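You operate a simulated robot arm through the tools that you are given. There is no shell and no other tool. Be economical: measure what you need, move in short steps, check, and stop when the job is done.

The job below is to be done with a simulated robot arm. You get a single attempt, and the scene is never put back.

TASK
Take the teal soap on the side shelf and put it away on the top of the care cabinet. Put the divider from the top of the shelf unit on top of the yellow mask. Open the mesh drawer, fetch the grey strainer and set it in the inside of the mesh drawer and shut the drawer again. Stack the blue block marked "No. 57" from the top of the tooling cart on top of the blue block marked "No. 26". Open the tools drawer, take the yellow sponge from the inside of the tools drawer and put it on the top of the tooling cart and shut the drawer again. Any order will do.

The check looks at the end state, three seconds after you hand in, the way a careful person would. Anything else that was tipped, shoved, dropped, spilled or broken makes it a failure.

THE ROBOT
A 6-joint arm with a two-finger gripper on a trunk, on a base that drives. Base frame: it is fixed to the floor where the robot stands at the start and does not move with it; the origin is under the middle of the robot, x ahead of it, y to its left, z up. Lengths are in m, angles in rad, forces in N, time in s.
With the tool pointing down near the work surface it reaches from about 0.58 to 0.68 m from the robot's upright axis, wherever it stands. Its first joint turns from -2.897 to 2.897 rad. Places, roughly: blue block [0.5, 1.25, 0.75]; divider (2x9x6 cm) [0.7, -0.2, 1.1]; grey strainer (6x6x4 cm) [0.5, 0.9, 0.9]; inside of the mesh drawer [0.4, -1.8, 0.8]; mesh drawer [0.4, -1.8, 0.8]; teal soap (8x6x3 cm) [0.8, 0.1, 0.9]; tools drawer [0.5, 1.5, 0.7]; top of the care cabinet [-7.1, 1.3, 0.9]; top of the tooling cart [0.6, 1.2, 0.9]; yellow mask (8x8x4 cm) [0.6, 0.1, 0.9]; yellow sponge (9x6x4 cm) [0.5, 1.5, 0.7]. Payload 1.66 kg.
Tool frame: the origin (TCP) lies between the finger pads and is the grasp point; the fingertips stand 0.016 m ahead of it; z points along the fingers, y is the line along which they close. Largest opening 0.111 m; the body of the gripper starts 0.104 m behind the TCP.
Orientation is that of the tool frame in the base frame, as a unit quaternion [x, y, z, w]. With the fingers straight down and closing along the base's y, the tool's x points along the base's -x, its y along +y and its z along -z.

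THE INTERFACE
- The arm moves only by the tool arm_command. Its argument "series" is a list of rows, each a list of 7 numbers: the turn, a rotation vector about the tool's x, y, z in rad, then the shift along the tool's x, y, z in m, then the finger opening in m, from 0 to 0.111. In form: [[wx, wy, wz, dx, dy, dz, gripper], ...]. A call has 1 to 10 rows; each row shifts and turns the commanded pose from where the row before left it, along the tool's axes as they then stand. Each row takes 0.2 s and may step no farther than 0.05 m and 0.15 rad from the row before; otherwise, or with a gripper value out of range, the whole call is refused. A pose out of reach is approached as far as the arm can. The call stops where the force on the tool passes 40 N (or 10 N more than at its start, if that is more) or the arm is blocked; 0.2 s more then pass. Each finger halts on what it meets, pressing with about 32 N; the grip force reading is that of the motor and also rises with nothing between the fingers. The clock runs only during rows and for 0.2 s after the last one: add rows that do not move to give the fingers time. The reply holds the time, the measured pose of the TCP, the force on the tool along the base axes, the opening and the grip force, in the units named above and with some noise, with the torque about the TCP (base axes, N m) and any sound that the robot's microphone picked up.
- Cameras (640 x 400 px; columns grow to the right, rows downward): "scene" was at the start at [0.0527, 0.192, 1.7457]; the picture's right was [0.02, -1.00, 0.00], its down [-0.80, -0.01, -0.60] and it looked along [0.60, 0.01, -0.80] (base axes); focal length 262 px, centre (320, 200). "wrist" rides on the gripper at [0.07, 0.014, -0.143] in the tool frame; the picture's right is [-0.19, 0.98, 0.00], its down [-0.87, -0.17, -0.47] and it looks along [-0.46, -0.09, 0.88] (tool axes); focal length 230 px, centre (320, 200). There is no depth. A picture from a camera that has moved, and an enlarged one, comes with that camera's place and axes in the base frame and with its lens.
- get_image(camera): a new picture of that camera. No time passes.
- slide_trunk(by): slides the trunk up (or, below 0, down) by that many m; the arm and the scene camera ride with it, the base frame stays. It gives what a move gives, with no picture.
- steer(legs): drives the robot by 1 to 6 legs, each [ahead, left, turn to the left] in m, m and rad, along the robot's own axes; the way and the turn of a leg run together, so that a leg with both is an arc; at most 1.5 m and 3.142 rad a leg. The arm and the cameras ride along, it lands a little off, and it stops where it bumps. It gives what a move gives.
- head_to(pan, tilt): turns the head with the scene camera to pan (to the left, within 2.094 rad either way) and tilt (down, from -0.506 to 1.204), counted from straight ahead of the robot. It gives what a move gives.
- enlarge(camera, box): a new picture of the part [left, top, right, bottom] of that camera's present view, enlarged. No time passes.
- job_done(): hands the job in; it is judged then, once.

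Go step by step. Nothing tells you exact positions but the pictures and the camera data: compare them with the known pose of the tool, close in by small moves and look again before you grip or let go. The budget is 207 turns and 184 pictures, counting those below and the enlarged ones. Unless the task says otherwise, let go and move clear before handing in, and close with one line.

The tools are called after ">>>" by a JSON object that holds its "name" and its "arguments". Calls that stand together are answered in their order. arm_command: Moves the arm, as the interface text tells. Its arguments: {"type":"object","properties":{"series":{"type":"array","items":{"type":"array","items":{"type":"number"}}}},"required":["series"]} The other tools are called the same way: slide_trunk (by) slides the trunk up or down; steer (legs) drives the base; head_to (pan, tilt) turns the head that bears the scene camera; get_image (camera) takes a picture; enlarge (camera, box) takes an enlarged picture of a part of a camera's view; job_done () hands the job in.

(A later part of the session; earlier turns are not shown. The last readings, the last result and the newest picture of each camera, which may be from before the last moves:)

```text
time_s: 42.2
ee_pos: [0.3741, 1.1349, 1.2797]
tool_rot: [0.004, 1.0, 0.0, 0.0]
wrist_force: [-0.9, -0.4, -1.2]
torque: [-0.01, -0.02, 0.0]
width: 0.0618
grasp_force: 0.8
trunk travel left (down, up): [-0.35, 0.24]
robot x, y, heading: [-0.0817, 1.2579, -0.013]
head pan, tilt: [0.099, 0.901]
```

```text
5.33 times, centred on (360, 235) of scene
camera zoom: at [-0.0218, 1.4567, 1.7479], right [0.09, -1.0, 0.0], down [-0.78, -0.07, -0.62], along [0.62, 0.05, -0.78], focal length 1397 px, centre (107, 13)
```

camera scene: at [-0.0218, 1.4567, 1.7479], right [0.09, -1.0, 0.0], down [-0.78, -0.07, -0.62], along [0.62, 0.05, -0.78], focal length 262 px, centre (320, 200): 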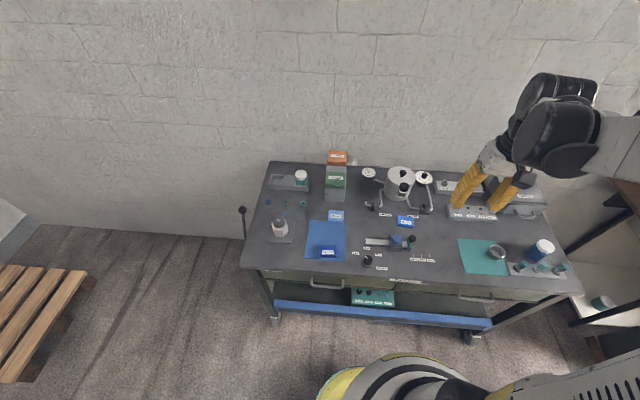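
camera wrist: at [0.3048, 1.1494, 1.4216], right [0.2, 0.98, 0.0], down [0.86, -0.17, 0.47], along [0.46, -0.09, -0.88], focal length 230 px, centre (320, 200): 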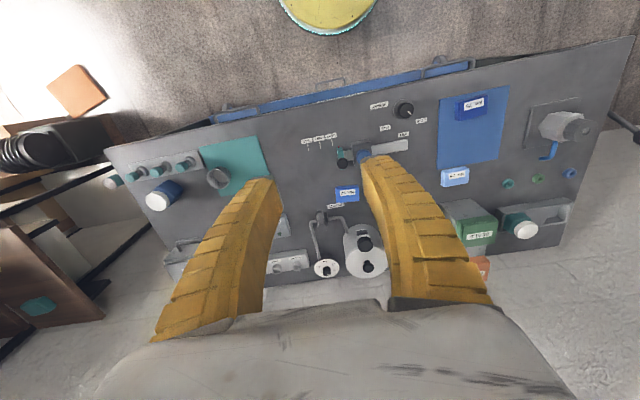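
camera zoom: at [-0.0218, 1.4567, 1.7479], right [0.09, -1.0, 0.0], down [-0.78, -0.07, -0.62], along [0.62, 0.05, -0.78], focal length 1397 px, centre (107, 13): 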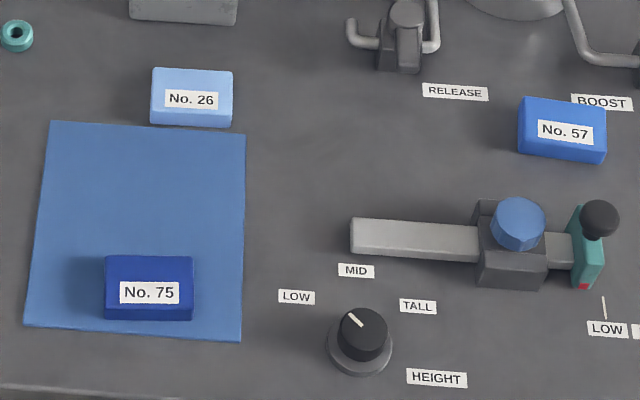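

No. 57 is near (0.575,1.17) and No. 26 near (0.58,1.44), tops at z≈0.90. I close in with the base and hover over No. 57.

>>> {"name": "steer", "arguments": {"legs": [[0.06, 0.04, 0.013]]}}

>>> {"name": "arm_command", "arguments": {"series": [[0, 0, 0, -0.045, 0, 0, 0.1], [0, 0, 0, -0.045, 0, 0.01, 0.1], [0, 0, 0, -0.045, 0, 0.01, 0.1], [0, 0, 0, 0, 0, 0.05, 0.1], [0, 0, 0, 0, 0, 0.05, 0.1], [0, 0, 0, 0, 0, 0, 0.1]]}}

>>> {"name": "get_image", "arguments": {"camera": "wrist"}}

>>> {"name": "get_image", "arguments": {"camera": "scene"}}

```text
time_s: 43.2
ee_pos: [0.4383, 1.1822, 1.2788]
tool_rot: [-0.004, 1.0, 0.0, 0.0]
wrist_force: [-0.2, 0.1, 0.5]
torque: [-0.02, 0.06, 0.01]
width: 0.0623
grasp_force: 1.3
trunk travel left (down, up): [-0.35, 0.24]
robot x, y, heading: [-0.0203, 1.2974, -0.001]
head pan, tilt: [0.099, 0.901]
```

```text
time_s: 44.6
ee_pos: [0.5725, 1.1823, 1.1584]
tool_rot: [-0.004, 1.0, 0.0, -0.001]
wrist_force: [-0.2, -1.5, 0.1]
torque: [-0.02, -0.01, -0.01]
width: 0.1006
grasp_force: 0.4
trunk travel left (down, up): [-0.35, 0.24]
robot x, y, heading: [-0.0188, 1.2988, 0.004]
head pan, tilt: [0.099, 0.901]
```

```text
143 pictures are left
camera wrist: at [0.503, 1.1954, 1.3017], right [0.18, 0.98, 0.0], down [0.87, -0.16, 0.47], along [0.46, -0.09, -0.88], focal length 230 px, centre (320, 200)
```

wrist: 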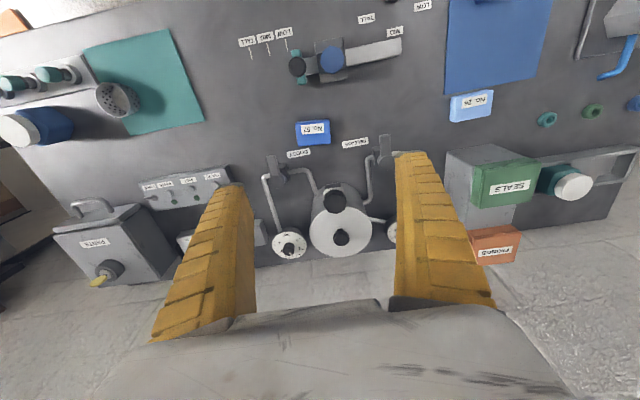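

```text
142 pictures are left
camera scene: at [0.0343, 1.4975, 1.748], right [0.1, -0.99, 0.0], down [-0.78, -0.08, -0.62], along [0.62, 0.06, -0.78], focal length 262 px, centre (320, 200)
```

scene: 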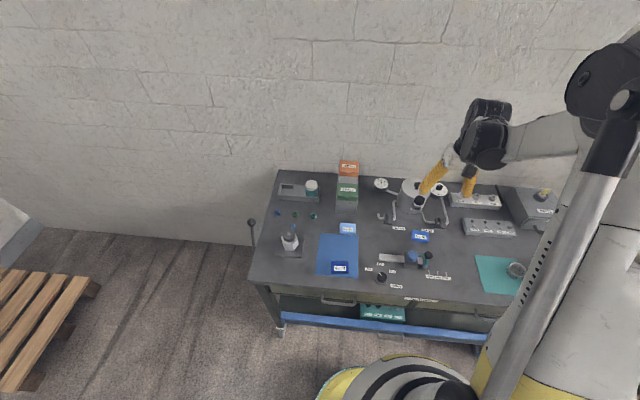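

>>> {"name": "arm_command", "arguments": {"series": [[0, 0, 0, -0.006, -0.013, 0.02, 0.1], [0, 0, 0, 0, 0, 0.05, 0.1], [0, 0, 0, 0, 0, 0.05, 0.1], [0, 0, 0, 0, 0, 0.0, 0.1]]}}

>>> {"name": "enlarge", "arguments": {"camera": "wrist", "box": [220, 60, 420, 260]}}

```text
time_s: 45.6
ee_pos: [0.581, 1.1684, 1.0388]
tool_rot: [-0.004, 1.0, -0.001, 0.0]
wrist_force: [-0.9, 0.8, 0.8]
torque: [0.0, 0.0, 0.02]
width: 0.1008
grasp_force: 0.5
trunk travel left (down, up): [-0.35, 0.24]
robot x, y, heading: [-0.0175, 1.2967, -0.001]
head pan, tilt: [0.099, 0.901]
```

```text
2.00 times, centred on (320, 160) of wrist
camera zoom: at [0.5098, 1.1823, 1.1807], right [0.18, 0.98, 0.0], down [0.87, -0.16, 0.47], along [0.46, -0.09, -0.88], focal length 460 px, centre (320, 280)
```

zoom: 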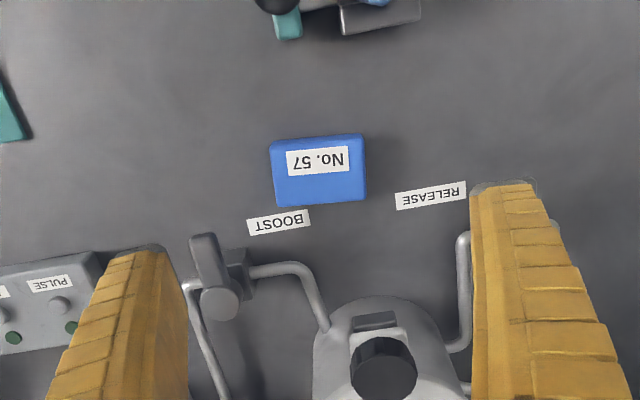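

>>> {"name": "arm_command", "arguments": {"series": [[0, 0, 0.066, -0.002, 0, 0.03, 0.1], [0, 0, 0, 0, 0, 0.05, 0.1], [0, 0, 0, 0, 0, 0.04, 0.1], [0, 0, 0, 0, 0, 0.0, 0.1]]}}

>>> {"name": "get_image", "arguments": {"camera": "wrist"}}

>>> {"name": "enlarge", "arguments": {"camera": "scene", "box": [370, 170, 490, 270]}}

```text
time_s: 46.6
ee_pos: [0.5819, 1.1692, 0.9198]
tool_rot: [0.029, 1.0, 0.0, -0.001]
wrist_force: [-0.6, -0.3, 0.1]
torque: [-0.03, -0.04, -0.01]
width: 0.1005
grasp_force: 0.9
trunk travel left (down, up): [-0.35, 0.24]
robot x, y, heading: [-0.0158, 1.2984, 0.001]
head pan, tilt: [0.099, 0.901]
```

```text
140 pictures are left
camera wrist: at [0.5131, 1.1874, 1.0628], right [0.25, 0.97, 0.0], down [0.85, -0.22, 0.47], along [0.46, -0.12, -0.88], focal length 230 px, centre (320, 200)
```

wrist: 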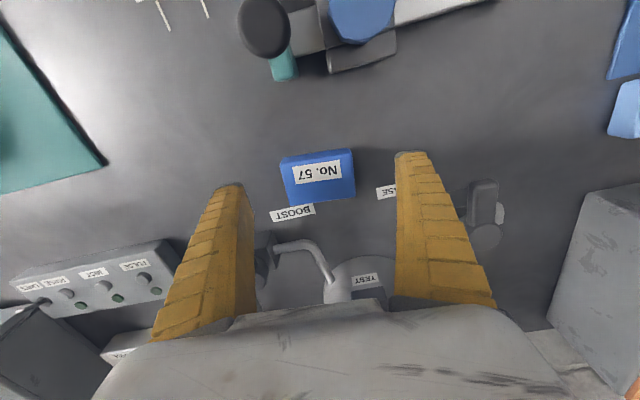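

```text
4.00 times, centred on (430, 220) of scene
camera zoom: at [0.0353, 1.4973, 1.748], right [0.1, -0.99, 0.0], down [-0.78, -0.08, -0.62], along [0.62, 0.06, -0.78], focal length 1048 px, centre (-120, 120)
```

zoom: 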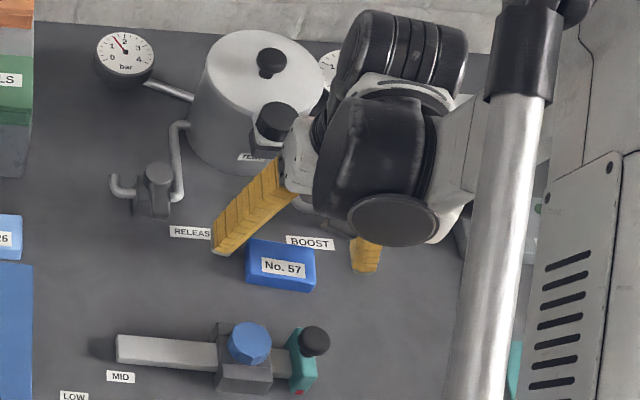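

>>> {"name": "arm_command", "arguments": {"series": [[0, 0, 0, 0.002, 0, 0.015, 0.1], [0, 0, 0, 0, 0, 0.014, 0.1], [0, 0, 0, 0, 0, 0.0, 0.0], [0, 0, 0, 0, 0, 0, 0.0], [0, 0, 0, 0, 0, 0, 0.0]]}}

>>> {"name": "get_image", "arguments": {"camera": "wrist"}}

```text
time_s: 47.8
ee_pos: [0.5784, 1.1685, 0.8911]
tool_rot: [0.029, 1.0, 0.0, 0.001]
wrist_force: [7.1, -1.5, 27.1]
torque: [-0.19, -0.25, 0.01]
width: 0.0504
grasp_force: 32.1
trunk travel left (down, up): [-0.35, 0.24]
robot x, y, heading: [-0.0185, 1.3004, 0.002]
head pan, tilt: [0.099, 0.901]
```

```text
138 pictures are left
camera wrist: at [0.5087, 1.1878, 1.0346], right [0.25, 0.97, 0.0], down [0.85, -0.22, 0.47], along [0.46, -0.12, -0.88], focal length 230 px, centre (320, 200)
```

wrist: 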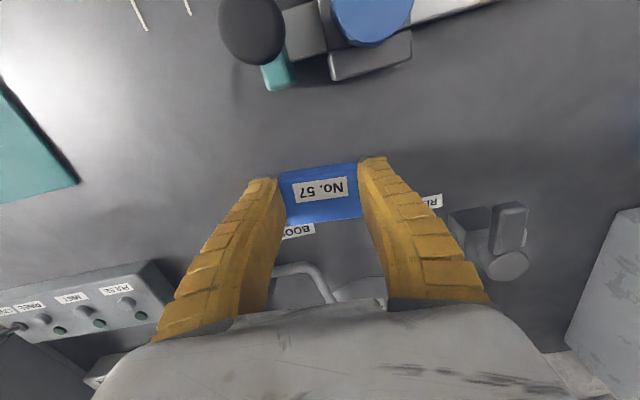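

Gripped (0.050 wide). Lifting and moving over No. 26.

>>> {"name": "arm_command", "arguments": {"series": [[0, 0, 0, 0, 0, -0.03, 0.0], [0, 0, 0, 0, 0, -0.05, 0.0], [0, 0, 0, 0, 0, -0.05, 0.0], [0, 0, 0, 0, 0, -0.03, 0.0], [0, 0, 0, 0, 0, 0, 0.0]]}}

>>> {"name": "get_image", "arguments": {"camera": "wrist"}}

```text
time_s: 49.0
ee_pos: [0.5781, 1.1677, 1.0508]
tool_rot: [0.03, 1.0, 0.0, -0.001]
wrist_force: [-0.5, -0.9, -0.3]
torque: [-0.02, 0.0, -0.01]
width: 0.0004
grasp_force: 28.3
trunk travel left (down, up): [-0.35, 0.24]
robot x, y, heading: [-0.0154, 1.2972, 0.003]
head pan, tilt: [0.099, 0.901]
```

```text
137 pictures are left
camera wrist: at [0.5093, 1.1865, 1.1929], right [0.25, 0.97, 0.0], down [0.85, -0.22, 0.47], along [0.46, -0.12, -0.88], focal length 230 px, centre (320, 200)
```

wrist: 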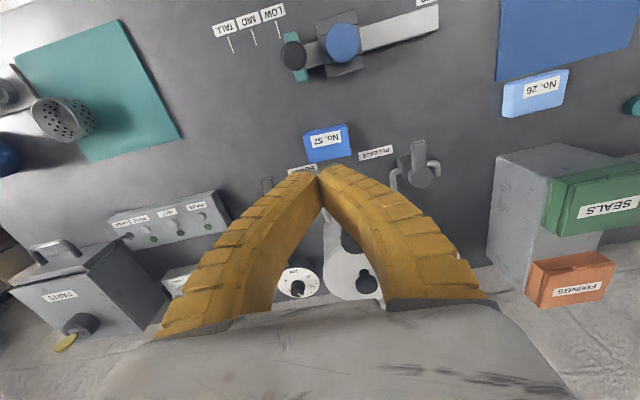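

The block slipped out, so I only caught its top edge; it sits lower than I assumed. I'll recentre and go deeper.

>>> {"name": "arm_command", "arguments": {"series": [[0, 0, 0, -0.005, 0.008, 0.0, 0.1], [0, 0, 0, 0, 0, 0.04, 0.1], [0, 0, 0, 0, 0, 0.05, 0.1], [0, 0, 0, 0, 0, 0.05, 0.1], [0, 0, 0, 0, 0, 0, 0.1]]}}

>>> {"name": "get_image", "arguments": {"camera": "wrist"}}

>>> {"name": "enlarge", "arguments": {"camera": "scene", "box": [370, 190, 470, 260]}}

```text
time_s: 50.2
ee_pos: [0.5812, 1.1773, 0.9102]
tool_rot: [0.029, 1.0, 0.0, 0.001]
wrist_force: [0.0, -1.1, 0.1]
torque: [0.0, 0.03, 0.0]
width: 0.1006
grasp_force: 0.1
trunk travel left (down, up): [-0.35, 0.24]
robot x, y, heading: [-0.0145, 1.2991, 0.002]
head pan, tilt: [0.099, 0.901]
```

```text
136 pictures are left
camera wrist: at [0.5131, 1.195, 1.0531], right [0.25, 0.97, 0.0], down [0.85, -0.22, 0.47], along [0.46, -0.12, -0.88], focal length 230 px, centre (320, 200)
```

wrist: 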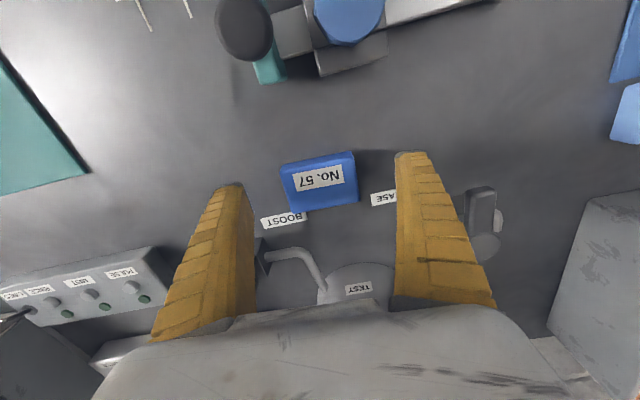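

```text
5.71 times, centred on (420, 225) of scene
camera zoom: at [0.0351, 1.4974, 1.748], right [0.1, -0.99, 0.0], down [-0.78, -0.08, -0.62], along [0.62, 0.06, -0.78], focal length 1496 px, centre (-251, 57)
```

zoom: 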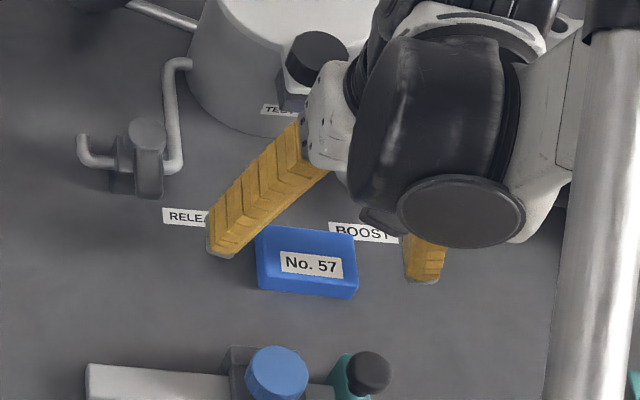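

The block's top is around z 0.87 and it lies about 1 cm further ahead. Correct and descend carefully.

>>> {"name": "arm_command", "arguments": {"series": [[0, 0, 0, -0.01, 0, 0.02, 0.1], [0, 0, 0, 0, 0, 0.013, 0.1], [0, 0, 0, 0, 0, 0.0, 0.1]]}}

>>> {"name": "get_image", "arguments": {"camera": "wrist"}}

```text
time_s: 51.0
ee_pos: [0.5925, 1.1756, 0.8778]
tool_rot: [0.029, 1.0, 0.0, 0.0]
wrist_force: [-0.3, -0.8, 0.0]
torque: [-0.02, 0.0, 0.0]
width: 0.1004
grasp_force: 0.2
trunk travel left (down, up): [-0.35, 0.24]
robot x, y, heading: [-0.0172, 1.2955, 0.002]
head pan, tilt: [0.099, 0.901]
```

```text
134 pictures are left
camera wrist: at [0.5246, 1.1943, 1.0208], right [0.25, 0.97, 0.0], down [0.85, -0.22, 0.47], along [0.46, -0.12, -0.88], focal length 230 px, centre (320, 200)
```

wrist: 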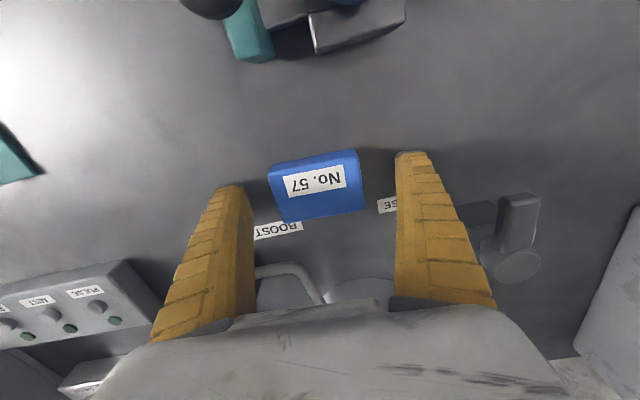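

>>> {"name": "arm_command", "arguments": {"series": [[0, 0, 0, -0.002, -0.001, 0.013, 0.1], [0, 0, 0, 0, 0, 0.012, 0.1], [0, 0, 0, 0, 0, 0.0, 0.0], [0, 0, 0, 0, 0, 0, 0.0], [0, 0, 0, 0, 0, 0, 0.0]]}}

>>> {"name": "get_image", "arguments": {"camera": "wrist"}}

```text
time_s: 51.4
ee_pos: [0.5926, 1.176, 0.8734]
tool_rot: [0.028, 1.0, 0.001, 0.001]
wrist_force: [-1.2, 0.9, 67.4]
torque: [-0.06, 0.05, -0.01]
width: 0.0617
grasp_force: 33.8
trunk travel left (down, up): [-0.35, 0.24]
robot x, y, heading: [-0.0174, 1.2976, 0.0]
head pan, tilt: [0.099, 0.901]
stopped in row 1: the force on the tool passed its limit at 62 N (the readings are from after the stop); the commanded pose is now the measured one
```

```text
133 pictures are left
camera wrist: at [0.5248, 1.1948, 1.0161], right [0.25, 0.97, 0.0], down [0.85, -0.22, 0.47], along [0.46, -0.12, -0.88], focal length 230 px, centre (320, 200)
```

wrist: 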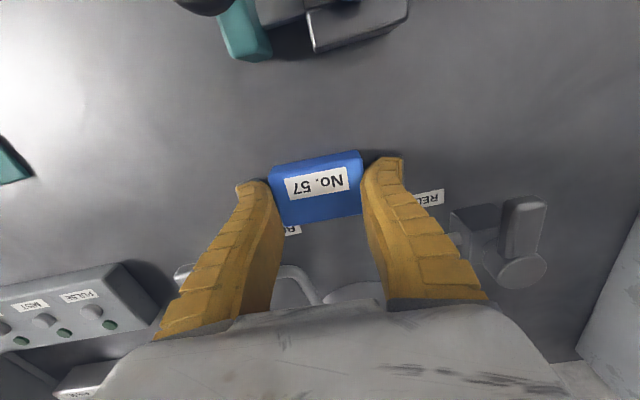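

The fingertips met the tabletop while gripping. The grip is on the block now; lift gently and check.

>>> {"name": "arm_command", "arguments": {"series": [[0, 0, 0, 0, 0, -0.003, 0.0], [0, 0, 0, 0, 0, 0, 0.0], [0, 0, 0, 0, 0, -0.015, 0.0], [0, 0, 0, 0, 0, -0.02, 0.0], [0, 0, 0, 0, 0, 0, 0.0]]}}

>>> {"name": "get_image", "arguments": {"camera": "wrist"}}

```text
time_s: 52.6
ee_pos: [0.5957, 1.1749, 0.9074]
tool_rot: [0.029, 1.0, 0.0, -0.001]
wrist_force: [0.6, 0.1, 0.5]
torque: [0.0, -0.02, 0.03]
width: 0.0596
grasp_force: 31.9
trunk travel left (down, up): [-0.35, 0.24]
robot x, y, heading: [-0.0159, 1.297, 0.0]
head pan, tilt: [0.099, 0.901]
```

```text
132 pictures are left
camera wrist: at [0.5268, 1.1936, 1.0506], right [0.25, 0.97, 0.0], down [0.85, -0.22, 0.47], along [0.46, -0.12, -0.88], focal length 230 px, centre (320, 200)
```

wrist: 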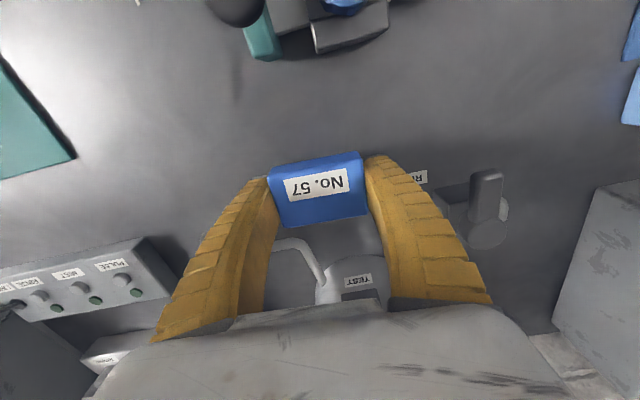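

Held now. Lift and carry over No. 26.

>>> {"name": "arm_command", "arguments": {"series": [[0, 0, 0, 0, 0, -0.05, 0.0], [0, 0, 0, 0, 0, -0.05, 0.0], [0, 0, 0, 0, 0, -0.05, 0.0], [0, 0, 0, 0.006, 0.045, 0, 0.0], [0, 0, 0, 0.006, 0.045, 0, 0.0], [0, 0, 0, 0.006, 0.045, 0, 0.0], [0, 0, 0, 0.006, 0.045, 0, 0.0], [0, 0, 0, 0.006, 0.045, 0, 0.0], [0, 0, 0, 0.0, 0.04, 0, 0.0], [0, 0, 0, 0, 0, 0, 0.0]]}}

>>> {"name": "get_image", "arguments": {"camera": "wrist"}}

>>> {"name": "get_image", "arguments": {"camera": "scene"}}

```text
time_s: 54.8
ee_pos: [0.5851, 1.4421, 1.0591]
tool_rot: [0.03, 1.0, 0.0, 0.0]
wrist_force: [-0.4, 0.0, -1.2]
torque: [0.01, 0.01, 0.03]
width: 0.0598
grasp_force: 31.9
trunk travel left (down, up): [-0.35, 0.24]
robot x, y, heading: [-0.0213, 1.3006, 0.002]
head pan, tilt: [0.099, 0.901]
```

```text
131 pictures are left
camera wrist: at [0.5161, 1.4598, 1.2019], right [0.25, 0.97, 0.0], down [0.85, -0.22, 0.47], along [0.46, -0.12, -0.88], focal length 230 px, centre (320, 200)
```

wrist: 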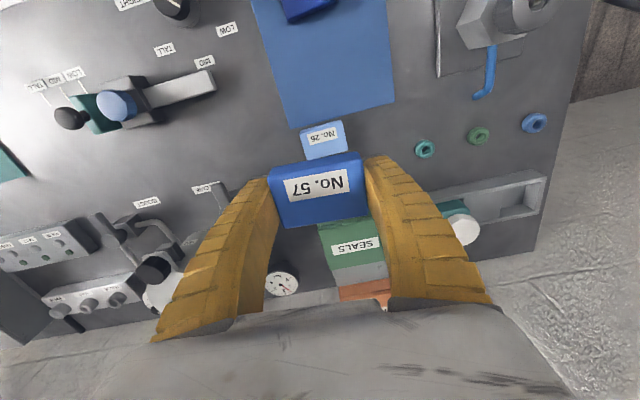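

```text
130 pictures are left
camera scene: at [0.0358, 1.4965, 1.748], right [0.1, -0.99, 0.0], down [-0.78, -0.08, -0.62], along [0.62, 0.06, -0.78], focal length 262 px, centre (320, 200)
```

scene: 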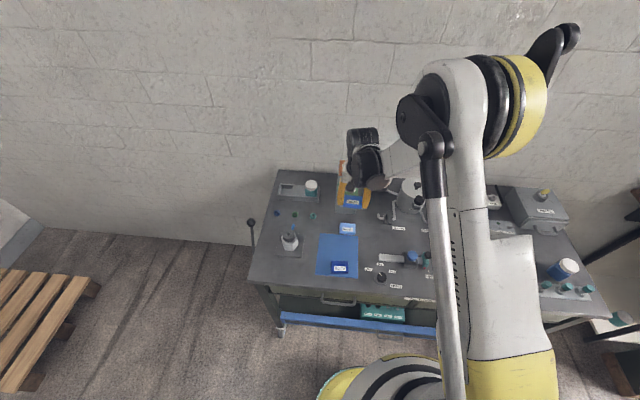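

>>> {"name": "enlarge", "arguments": {"camera": "scene", "box": [310, 170, 400, 250]}}

>>> {"name": "enlarge", "arguments": {"camera": "wrist", "box": [240, 100, 400, 240]}}

```text
5.00 times, centred on (355, 210) of scene
camera zoom: at [0.0358, 1.4965, 1.748], right [0.1, -0.99, 0.0], down [-0.78, -0.08, -0.62], along [0.62, 0.06, -0.78], focal length 1309 px, centre (145, 150)
```

zoom: 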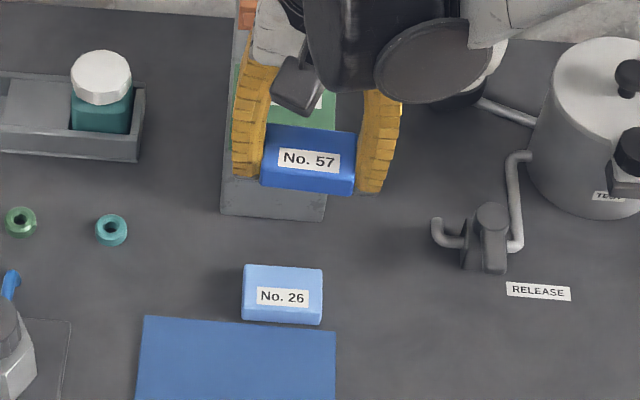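

```text
2.86 times, centred on (320, 170) of wrist
camera zoom: at [0.5161, 1.4598, 1.2019], right [0.25, 0.97, 0.0], down [0.85, -0.22, 0.47], along [0.46, -0.12, -0.88], focal length 657 px, centre (320, 286)
```

zoom: 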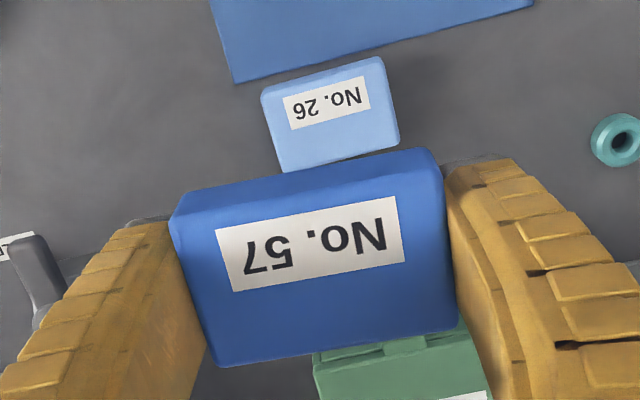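

>>> {"name": "arm_command", "arguments": {"series": [[0, 0, -0.115, -0.0085, 0.0045, 0, 0.0], [0, 0, 0, 0, 0, 0.05, 0.0], [0, 0, 0, 0, 0, 0.045, 0.0], [0, 0, 0, 0, 0, 0, 0.0]]}}

>>> {"name": "enlarge", "arguments": {"camera": "wrist", "box": [240, 100, 400, 240]}}

>>> {"name": "enlarge", "arguments": {"camera": "scene", "box": [310, 170, 400, 250]}}

```text
time_s: 55.8
ee_pos: [0.5891, 1.4489, 0.9612]
tool_rot: [-0.028, 1.0, 0.001, 0.001]
wrist_force: [-0.5, -0.4, -0.6]
torque: [-0.01, 0.04, 0.02]
width: 0.0596
grasp_force: 32.0
trunk travel left (down, up): [-0.35, 0.24]
robot x, y, heading: [-0.0198, 1.2977, 0.003]
head pan, tilt: [0.099, 0.901]
```

```text
2.86 times, centred on (320, 170) of wrist
camera zoom: at [0.5176, 1.4588, 1.1041], right [0.13, 0.99, 0.0], down [0.87, -0.12, 0.47], along [0.47, -0.06, -0.88], focal length 657 px, centre (320, 286)
```

zoom: 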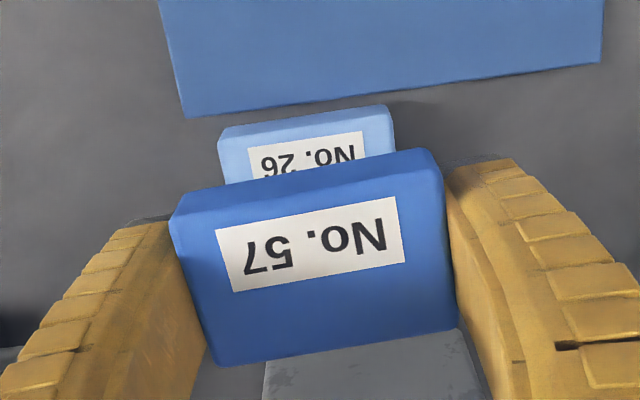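

```text
5.00 times, centred on (355, 210) of scene
camera zoom: at [0.0356, 1.4971, 1.748], right [0.1, -0.99, 0.0], down [-0.78, -0.08, -0.62], along [0.62, 0.06, -0.78], focal length 1309 px, centre (145, 150)
```

zoom: 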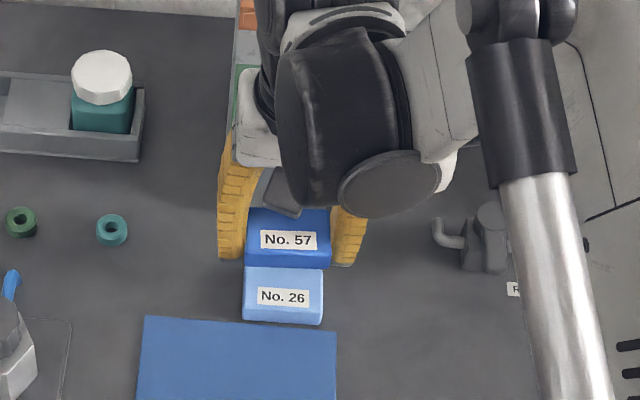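

>>> {"name": "arm_command", "arguments": {"series": [[0, 0, 0.03, -0.0075, -0.003, 0.02, 0.0], [0, 0, 0, 0, 0, 0.02, 0.0], [0, 0, 0, 0, 0, 0, 0.0]]}}

>>> {"name": "enlarge", "arguments": {"camera": "wrist", "box": [240, 100, 400, 240]}}

>>> {"name": "enlarge", "arguments": {"camera": "scene", "box": [310, 170, 400, 250]}}

```text
time_s: 56.6
ee_pos: [0.5968, 1.445, 0.9221]
tool_rot: [-0.012, 1.0, 0.0, 0.0]
wrist_force: [0.3, 0.5, -0.2]
torque: [-0.02, -0.01, -0.01]
width: 0.0597
grasp_force: 32.4
trunk travel left (down, up): [-0.35, 0.24]
robot x, y, heading: [-0.0184, 1.3002, 0.003]
head pan, tilt: [0.099, 0.901]
```

```text
2.86 times, centred on (320, 170) of wrist
camera zoom: at [0.5265, 1.4569, 1.0658], right [0.16, 0.99, 0.0], down [0.87, -0.14, 0.47], along [0.47, -0.08, -0.88], focal length 657 px, centre (320, 286)
```

zoom: 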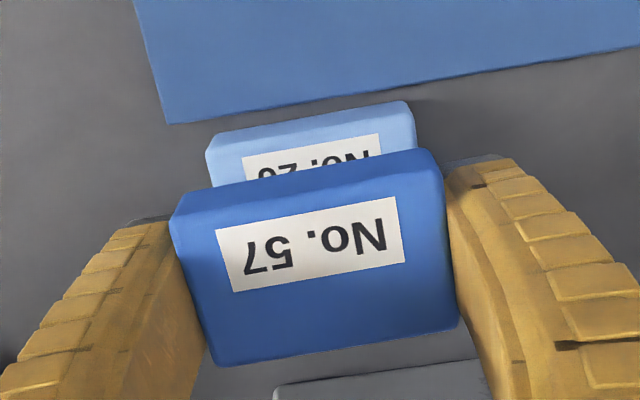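

```text
5.00 times, centred on (355, 210) of scene
camera zoom: at [0.0359, 1.4971, 1.7479], right [0.1, -0.99, 0.0], down [-0.78, -0.08, -0.62], along [0.62, 0.06, -0.78], focal length 1309 px, centre (145, 150)
```

zoom: 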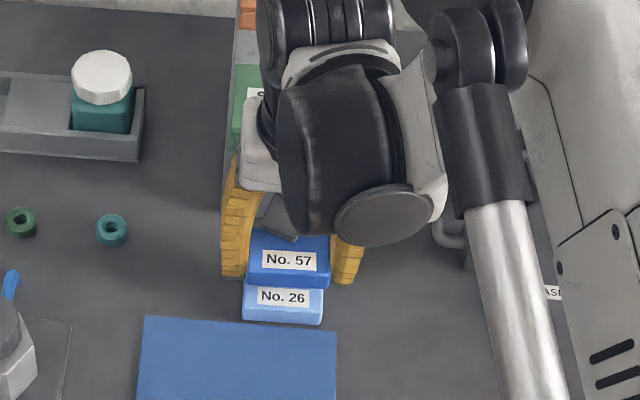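

>>> {"name": "arm_command", "arguments": {"series": [[0, 0, 0, 0.001, 0.001, 0.01, 0.0], [0, 0, 0, 0, 0, 0, 0.0]]}}

>>> {"name": "arm_command", "arguments": {"series": [[0, 0, 0, 0, 0, 0.004, 0.0], [0, 0, 0, 0, 0, 0, 0.0]]}}

>>> {"name": "arm_command", "arguments": {"series": [[0, 0, 0, 0, 0, 0.003, 0.0], [0, 0, 0, 0, 0, 0, 0.0]]}}

>>> {"name": "enlarge", "arguments": {"camera": "scene", "box": [310, 170, 400, 250]}}

```text
time_s: 57.2
ee_pos: [0.5961, 1.4461, 0.9134]
tool_rot: [-0.014, 1.0, 0.0, 0.0]
wrist_force: [0.5, 0.0, -0.4]
torque: [0.03, -0.02, 0.02]
width: 0.0595
grasp_force: 32.1
trunk travel left (down, up): [-0.35, 0.24]
robot x, y, heading: [-0.0187, 1.2985, 0.003]
head pan, tilt: [0.099, 0.901]
```

```text
time_s: 57.8
ee_pos: [0.5973, 1.4469, 0.9089]
tool_rot: [-0.013, 1.0, 0.0, 0.0]
wrist_force: [0.4, 0.3, -0.1]
torque: [-0.01, -0.01, 0.0]
width: 0.0597
grasp_force: 32.1
trunk travel left (down, up): [-0.35, 0.24]
robot x, y, heading: [-0.0187, 1.2972, -0.005]
head pan, tilt: [0.099, 0.901]
```

```text
time_s: 58.4
ee_pos: [0.5952, 1.4447, 0.9056]
tool_rot: [-0.012, 1.0, 0.0, 0.0]
wrist_force: [0.1, -0.4, -0.5]
torque: [-0.01, -0.02, 0.0]
width: 0.0595
grasp_force: 32.4
trunk travel left (down, up): [-0.35, 0.24]
robot x, y, heading: [-0.0171, 1.2966, 0.002]
head pan, tilt: [0.099, 0.901]
```

```text
5.00 times, centred on (355, 210) of scene
camera zoom: at [0.0359, 1.4972, 1.7479], right [0.1, -0.99, 0.0], down [-0.78, -0.08, -0.62], along [0.62, 0.06, -0.78], focal length 1309 px, centre (145, 150)
```

zoom: 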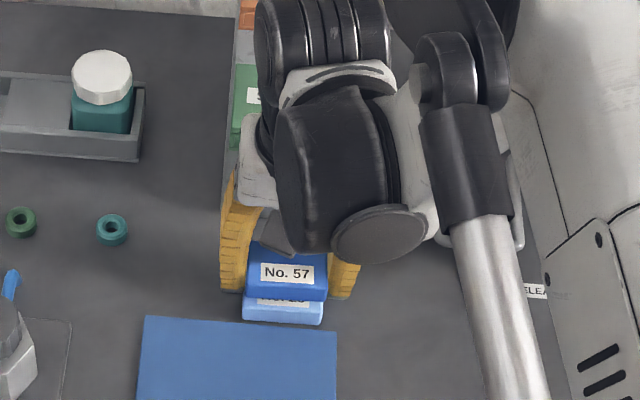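

>>> {"name": "arm_command", "arguments": {"series": [[0, 0, 0, 0, 0, 0.003, 0.0], [0, 0, 0, 0, 0, 0, 0.0]]}}

>>> {"name": "arm_command", "arguments": {"series": [[0, 0, 0, 0, 0, 0.002, 0.0], [0, 0, 0, 0, 0, 0, 0.0]]}}

>>> {"name": "arm_command", "arguments": {"series": [[0, 0, 0, 0, 0, 0.002, 0.0], [0, 0, 0, 0, 0, 0, 0.0]]}}

>>> {"name": "enlarge", "arguments": {"camera": "wrist", "box": [240, 100, 400, 240]}}

>>> {"name": "enlarge", "arguments": {"camera": "scene", "box": [330, 200, 380, 245]}}

```text
time_s: 59.0
ee_pos: [0.5956, 1.4441, 0.9034]
tool_rot: [-0.013, 1.0, -0.001, 0.0]
wrist_force: [-0.4, -0.4, -0.2]
torque: [-0.01, -0.01, -0.02]
width: 0.0596
grasp_force: 32.4
trunk travel left (down, up): [-0.35, 0.24]
robot x, y, heading: [-0.0203, 1.2959, 0.006]
head pan, tilt: [0.099, 0.901]
```

```text
time_s: 59.6
ee_pos: [0.5951, 1.4442, 0.9017]
tool_rot: [-0.013, 1.0, -0.001, 0.0]
wrist_force: [-0.4, 0.5, -0.3]
torque: [0.0, 0.01, 0.02]
width: 0.0596
grasp_force: 31.5
trunk travel left (down, up): [-0.35, 0.24]
robot x, y, heading: [-0.0188, 1.2953, 0.002]
head pan, tilt: [0.099, 0.901]
```

```text
time_s: 60.2
ee_pos: [0.5959, 1.4454, 0.8974]
tool_rot: [-0.013, 1.0, 0.001, 0.0]
wrist_force: [-0.3, 0.2, -0.5]
torque: [0.01, -0.02, -0.05]
width: 0.0598
grasp_force: 31.9
trunk travel left (down, up): [-0.35, 0.24]
robot x, y, heading: [-0.0205, 1.2956, 0.002]
head pan, tilt: [0.099, 0.901]
```

```text
2.86 times, centred on (320, 170) of wrist
camera zoom: at [0.5253, 1.457, 1.0415], right [0.16, 0.99, 0.0], down [0.87, -0.14, 0.47], along [0.47, -0.08, -0.88], focal length 657 px, centre (320, 286)
```

zoom: 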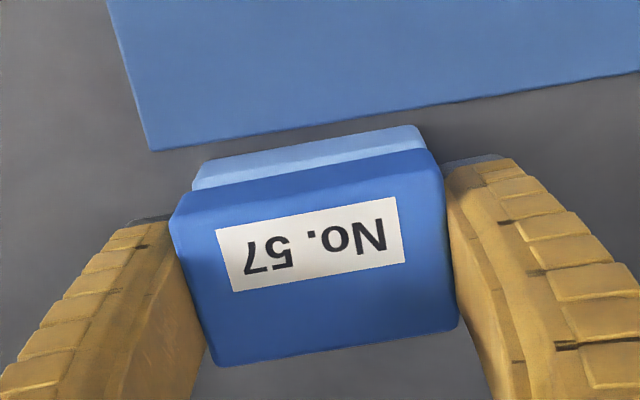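

```text
8.89 times, centred on (355, 222) of scene
camera zoom: at [0.0359, 1.4972, 1.7479], right [0.1, -0.99, 0.0], down [-0.78, -0.08, -0.62], along [0.62, 0.06, -0.78], focal length 2328 px, centre (9, 0)
```

zoom: 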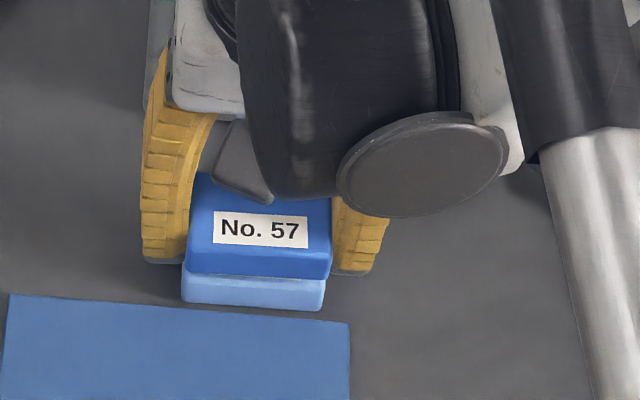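

>>> {"name": "arm_command", "arguments": {"series": [[0, 0, 0, 0, 0, 0.003, 0.0], [0, 0, 0, 0, 0, 0, 0.0]]}}

>>> {"name": "arm_command", "arguments": {"series": [[0, 0, 0, 0, 0, 0.003, 0.0], [0, 0, 0, 0, 0, 0, 0.0]]}}

>>> {"name": "enlarge", "arguments": {"camera": "wrist", "box": [240, 100, 400, 240]}}

>>> {"name": "enlarge", "arguments": {"camera": "scene", "box": [330, 200, 380, 245]}}

```text
time_s: 60.8
ee_pos: [0.5963, 1.4441, 0.8949]
tool_rot: [-0.013, 1.0, 0.0, 0.0]
wrist_force: [0.0, 1.1, -0.4]
torque: [-0.02, 0.0, -0.02]
width: 0.0594
grasp_force: 32.0
trunk travel left (down, up): [-0.35, 0.24]
robot x, y, heading: [-0.0152, 1.2977, 0.004]
head pan, tilt: [0.099, 0.901]
```

```text
time_s: 61.4
ee_pos: [0.5962, 1.4443, 0.8927]
tool_rot: [-0.014, 1.0, -0.001, 0.0]
wrist_force: [-0.4, 0.0, 0.5]
torque: [-0.04, 0.01, 0.01]
width: 0.0594
grasp_force: 32.1
trunk travel left (down, up): [-0.35, 0.24]
robot x, y, heading: [-0.017, 1.3, 0.001]
head pan, tilt: [0.099, 0.901]
```

```text
2.86 times, centred on (320, 170) of wrist
camera zoom: at [0.5263, 1.4565, 1.036], right [0.16, 0.99, 0.0], down [0.87, -0.14, 0.47], along [0.47, -0.08, -0.88], focal length 657 px, centre (320, 286)
```

zoom: 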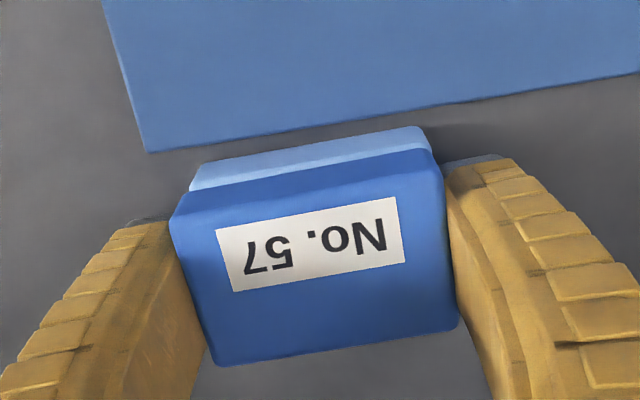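

```text
8.89 times, centred on (355, 222) of scene
camera zoom: at [0.0359, 1.4972, 1.7479], right [0.1, -0.99, 0.0], down [-0.78, -0.08, -0.62], along [0.62, 0.06, -0.78], focal length 2328 px, centre (9, 0)
```

zoom: 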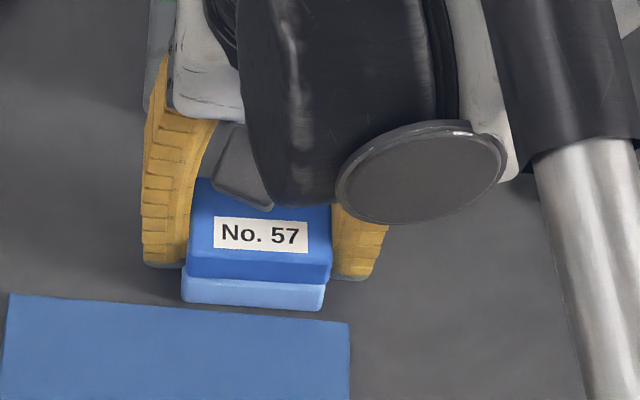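

>>> {"name": "arm_command", "arguments": {"series": [[0, 0, 0, 0, 0, 0.003, 0.0], [0, 0, 0, 0, 0, 0, 0.0]]}}

>>> {"name": "arm_command", "arguments": {"series": [[0, 0, 0, 0, 0, 0.002, 0.0], [0, 0, 0, 0, 0, 0, 0.0]]}}

>>> {"name": "enlarge", "arguments": {"camera": "scene", "box": [330, 200, 380, 245]}}

```text
time_s: 62.0
ee_pos: [0.5958, 1.4456, 0.8893]
tool_rot: [-0.013, 1.0, 0.0, 0.001]
wrist_force: [3.9, -0.8, 17.0]
torque: [-0.08, -0.12, -0.02]
width: 0.0597
grasp_force: 32.1
trunk travel left (down, up): [-0.35, 0.24]
robot x, y, heading: [-0.0176, 1.3011, 0.003]
head pan, tilt: [0.099, 0.901]
```

```text
time_s: 62.6
ee_pos: [0.596, 1.4442, 0.8892]
tool_rot: [-0.014, 1.0, 0.001, 0.001]
wrist_force: [5.6, -0.1, 28.7]
torque: [0.01, -0.17, -0.02]
width: 0.062
grasp_force: 32.2
trunk travel left (down, up): [-0.35, 0.24]
robot x, y, heading: [-0.0165, 1.2996, -0.002]
head pan, tilt: [0.099, 0.901]
```

```text
8.89 times, centred on (355, 222) of scene
camera zoom: at [0.0337, 1.4965, 1.7482], right [0.1, -0.99, 0.0], down [-0.78, -0.08, -0.62], along [0.62, 0.06, -0.78], focal length 2328 px, centre (9, 0)
```

zoom: 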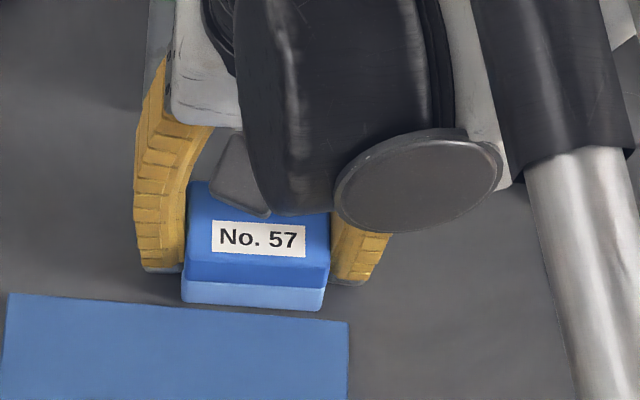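

Contact made, blocks flush. Release and rise.

>>> {"name": "arm_command", "arguments": {"series": [[0, 0, 0, 0, 0, -0.002, 0.055], [0, 0, 0, 0, 0, 0, 0.07], [0, 0, 0, 0, 0, 0, 0.09], [0, 0, 0, 0, 0, 0, 0.1], [0, 0, 0, 0, 0, -0.02, 0.1], [0, 0, 0, 0, 0, -0.05, 0.1], [0, 0, 0, 0, 0, -0.05, 0.1], [0, 0, 0, 0, 0, -0.05, 0.1], [0, 0, 0, 0, 0, -0.05, 0.1]]}}

>>> {"name": "enlarge", "arguments": {"camera": "scene", "box": [330, 190, 390, 245]}}

>>> {"name": "get_image", "arguments": {"camera": "wrist"}}

```text
time_s: 64.6
ee_pos: [0.5925, 1.4479, 1.112]
tool_rot: [-0.013, 1.0, 0.0, 0.0]
wrist_force: [0.4, 0.1, 0.5]
torque: [-0.02, -0.03, 0.0]
width: 0.1009
grasp_force: 0.5
trunk travel left (down, up): [-0.35, 0.24]
robot x, y, heading: [-0.0178, 1.2991, 0.004]
head pan, tilt: [0.099, 0.901]
```

```text
7.27 times, centred on (360, 218) of scene
camera zoom: at [0.0346, 1.4971, 1.748], right [0.1, -0.99, 0.0], down [-0.78, -0.08, -0.62], along [0.62, 0.06, -0.78], focal length 1905 px, centre (29, 73)
```

zoom: 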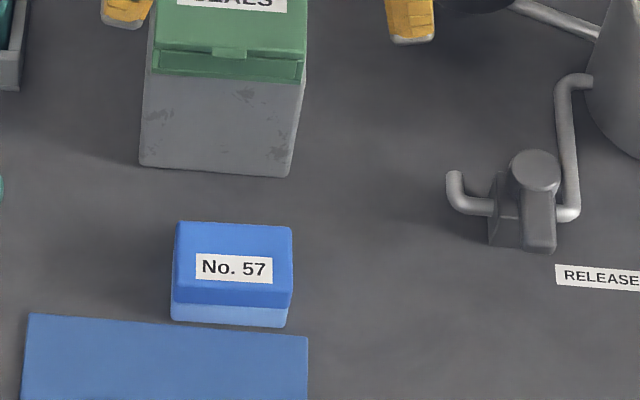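

```text
116 pictures are left
camera wrist: at [0.5222, 1.4594, 1.2544], right [0.16, 0.99, 0.0], down [0.87, -0.14, 0.47], along [0.47, -0.08, -0.88], focal length 230 px, centre (320, 200)
```

wrist: 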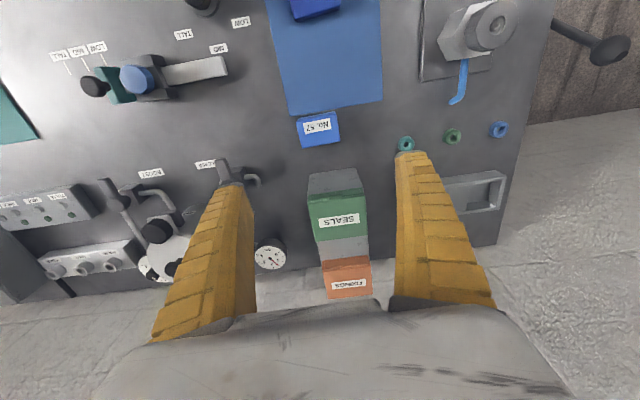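

Stacked properly. Now the tools drawer: back off and look at the drawer fronts.

>>> {"name": "steer", "arguments": {"legs": [[-0.4, 0, 0], [0, 0.15, 0]]}}

>>> {"name": "head_to", "arguments": {"pan": 0.0, "tilt": 0.75}}

>>> {"name": "get_image", "arguments": {"camera": "scene"}}

>>> {"name": "enlarge", "arguments": {"camera": "scene", "box": [220, 180, 480, 300]}}

```text
time_s: 68.1
ee_pos: [0.1896, 1.5974, 1.1091]
tool_rot: [-0.012, 1.0, -0.001, 0.001]
wrist_force: [-0.4, 0.4, -0.3]
torque: [-0.04, 0.01, -0.01]
width: 0.1006
grasp_force: 0.6
trunk travel left (down, up): [-0.35, 0.24]
robot x, y, heading: [-0.4188, 1.448, 0.001]
head pan, tilt: [0.099, 0.901]
```

```text
time_s: 68.8
ee_pos: [0.1912, 1.5946, 1.1115]
tool_rot: [-0.012, 1.0, 0.001, -0.001]
wrist_force: [-0.1, -0.7, -0.3]
torque: [0.02, -0.04, 0.04]
width: 0.1004
grasp_force: 0.3
trunk travel left (down, up): [-0.35, 0.24]
robot x, y, heading: [-0.4201, 1.447, 0.001]
head pan, tilt: [0.0, 0.75]
```

```text
115 pictures are left
camera scene: at [-0.3592, 1.6384, 1.7598], right [0.0, -1.0, 0.0], down [-0.68, 0.0, -0.73], along [0.73, 0.0, -0.68], focal length 262 px, centre (320, 200)
```

scene: 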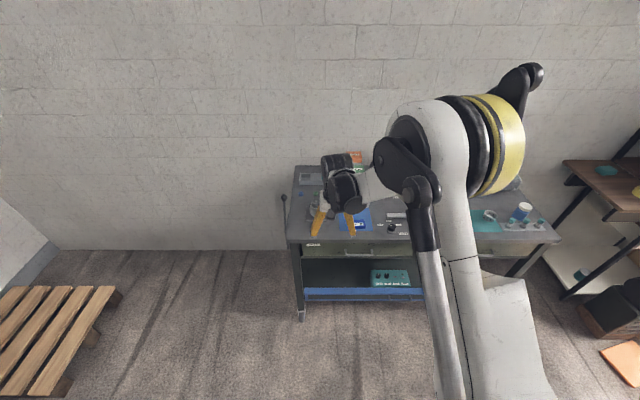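

```text
2.46 times, centred on (350, 240) of scene
camera zoom: at [-0.3592, 1.6384, 1.7598], right [0.0, -1.0, 0.0], down [-0.68, 0.0, -0.73], along [0.73, 0.0, -0.68], focal length 645 px, centre (246, 102)
```

zoom: 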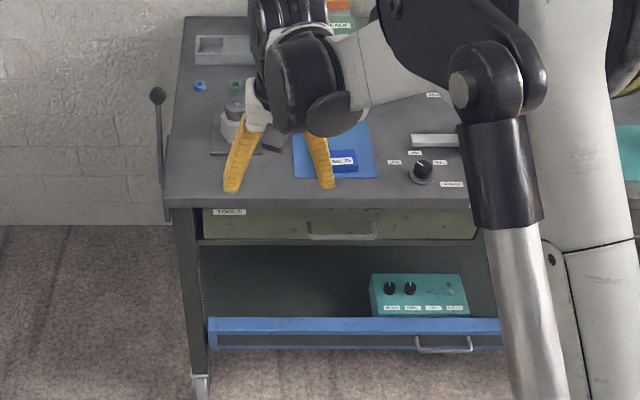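

The TOOLS drawer's handle bar is near (0.313,1.47,0.808). I'll turn the tool to point forward with the fingers closing vertically, so it can grip the bar.

>>> {"name": "arm_command", "arguments": {"series": [[0, -0.15, 0, 0, 0, 0, 0.08], [0, -0.15, 0, 0, 0, 0, 0.08], [0, -0.15, 0, 0, 0, 0, 0.08], [0, -0.15, 0, 0, 0, 0, 0.08], [0, -0.15, 0, 0, 0, 0, 0.08], [0, -0.15, 0, 0, 0, 0, 0.08], [0, -0.15, 0, 0, 0, 0, 0.08], [0, -0.15, 0, 0, 0, 0, 0.08], [0, -0.15, 0, 0, 0, 0, 0.08], [0, -0.15, 0, 0, 0, 0, 0.08]]}}

>>> {"name": "arm_command", "arguments": {"series": [[0, -0.0708, 0, 0, 0, 0, 0.08], [0, 0, 0.15, 0, 0, 0, 0.08], [0, 0, 0.15, 0, 0, 0, 0.08], [0, 0, 0.15, 0, 0, 0, 0.08], [0, 0, 0.15, 0, 0, 0, 0.08], [0, 0, 0.15, 0, 0, 0, 0.08], [0, 0, 0.15, 0, 0, 0, 0.08], [0, 0, 0.15, 0, 0, 0, 0.08], [0, 0, 0.15, 0, 0, 0, 0.08], [0, 0, 0.15, 0, 0, 0, 0.08]]}}

>>> {"name": "get_image", "arguments": {"camera": "scene"}}

```text
time_s: 71.0
ee_pos: [0.3017, 1.6395, 1.2216]
tool_rot: [-0.009, 0.733, 0.009, 0.68]
wrist_force: [0.5, -0.6, -0.4]
torque: [-0.04, 0.01, -0.01]
width: 0.0814
grasp_force: 0.6
out of reach, approached as far as the arm can: row 6, 7, 8, 9, 10
trunk travel left (down, up): [-0.35, 0.24]
robot x, y, heading: [-0.4203, 1.4483, -0.002]
head pan, tilt: [0.0, 0.75]
```

```text
time_s: 73.2
ee_pos: [0.3077, 1.6443, 1.2284]
tool_rot: [0.436, 0.557, 0.449, 0.546]
wrist_force: [0.8, -0.7, -0.3]
torque: [0.0, 0.0, -0.03]
width: 0.0813
grasp_force: 0.5
out of reach, approached as far as the arm can: row 1
trunk travel left (down, up): [-0.35, 0.24]
robot x, y, heading: [-0.4217, 1.4457, 0.005]
head pan, tilt: [0.0, 0.75]
```

```text
113 pictures are left
camera scene: at [-0.3592, 1.6386, 1.7598], right [0.0, -1.0, 0.0], down [-0.68, 0.0, -0.73], along [0.73, 0.0, -0.68], focal length 262 px, centre (320, 200)
```

scene: 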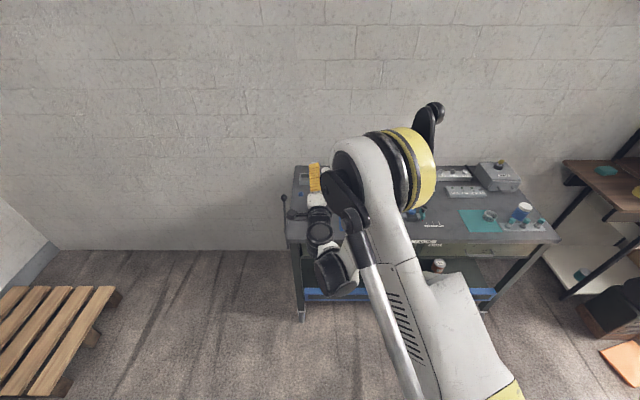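

The tool needs about 0.73 m of radius when horizontal, which suits here. Finish the roll, shift the base so the tool is before the handle, and lower the trunk.

>>> {"name": "arm_command", "arguments": {"series": [[0, 0, 0.15, 0, 0, 0, 0.08], [0, 0, 0.0708, 0, 0, 0, 0.08], [0, 0, 0, 0, 0, 0, 0.08]]}}

>>> {"name": "steer", "arguments": {"legs": [[-0.13, -0.175, 0]]}}

>>> {"name": "slide_trunk", "arguments": {"by": -0.33}}

>>> {"name": "get_image", "arguments": {"camera": "scene"}}

>>> {"name": "get_image", "arguments": {"camera": "wrist"}}

```text
time_s: 74.0
ee_pos: [0.3106, 1.6387, 1.2293]
tool_rot: [0.498, 0.523, 0.493, 0.485]
wrist_force: [0.7, 0.3, 0.0]
torque: [-0.01, 0.0, 0.0]
width: 0.0813
grasp_force: 1.3
out of reach, approached as far as the arm can: row 2
trunk travel left (down, up): [-0.35, 0.24]
robot x, y, heading: [-0.4195, 1.4445, -0.002]
head pan, tilt: [0.0, 0.75]
```

```text
time_s: 75.7
ee_pos: [0.1739, 1.4661, 1.2304]
tool_rot: [0.497, 0.523, 0.494, 0.485]
wrist_force: [0.8, -0.8, 0.8]
torque: [-0.01, 0.03, 0.02]
width: 0.0814
grasp_force: 1.1
trunk travel left (down, up): [-0.35, 0.24]
robot x, y, heading: [-0.5568, 1.278, 0.002]
head pan, tilt: [0.0, 0.75]
```

```text
time_s: 78.9
ee_pos: [0.1748, 1.467, 0.8998]
tool_rot: [0.497, 0.524, 0.495, 0.484]
wrist_force: [-0.9, 0.8, -0.3]
torque: [0.01, -0.05, 0.01]
width: 0.0812
grasp_force: 0.6
trunk travel left (down, up): [-0.02, 0.57]
robot x, y, heading: [-0.5511, 1.2776, 0.002]
head pan, tilt: [0.0, 0.75]
```

```text
112 pictures are left
camera scene: at [-0.4943, 1.4655, 1.4299], right [0.0, -1.0, 0.0], down [-0.68, 0.0, -0.73], along [0.73, 0.0, -0.68], focal length 262 px, centre (320, 200)
```

scene: 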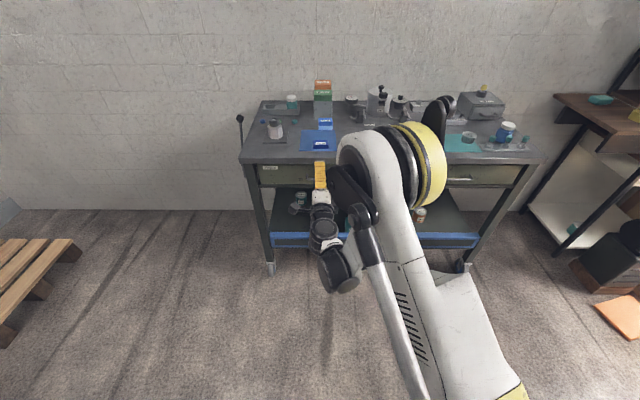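

```text
111 pictures are left
camera wrist: at [0.0305, 1.5331, 0.9186], right [0.05, -0.17, 0.98], down [-0.45, -0.88, -0.13], along [0.89, -0.43, -0.12], focal length 230 px, centre (320, 200)
```

wrist: 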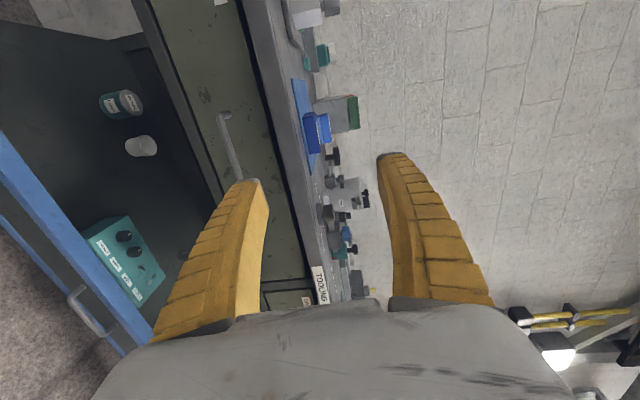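

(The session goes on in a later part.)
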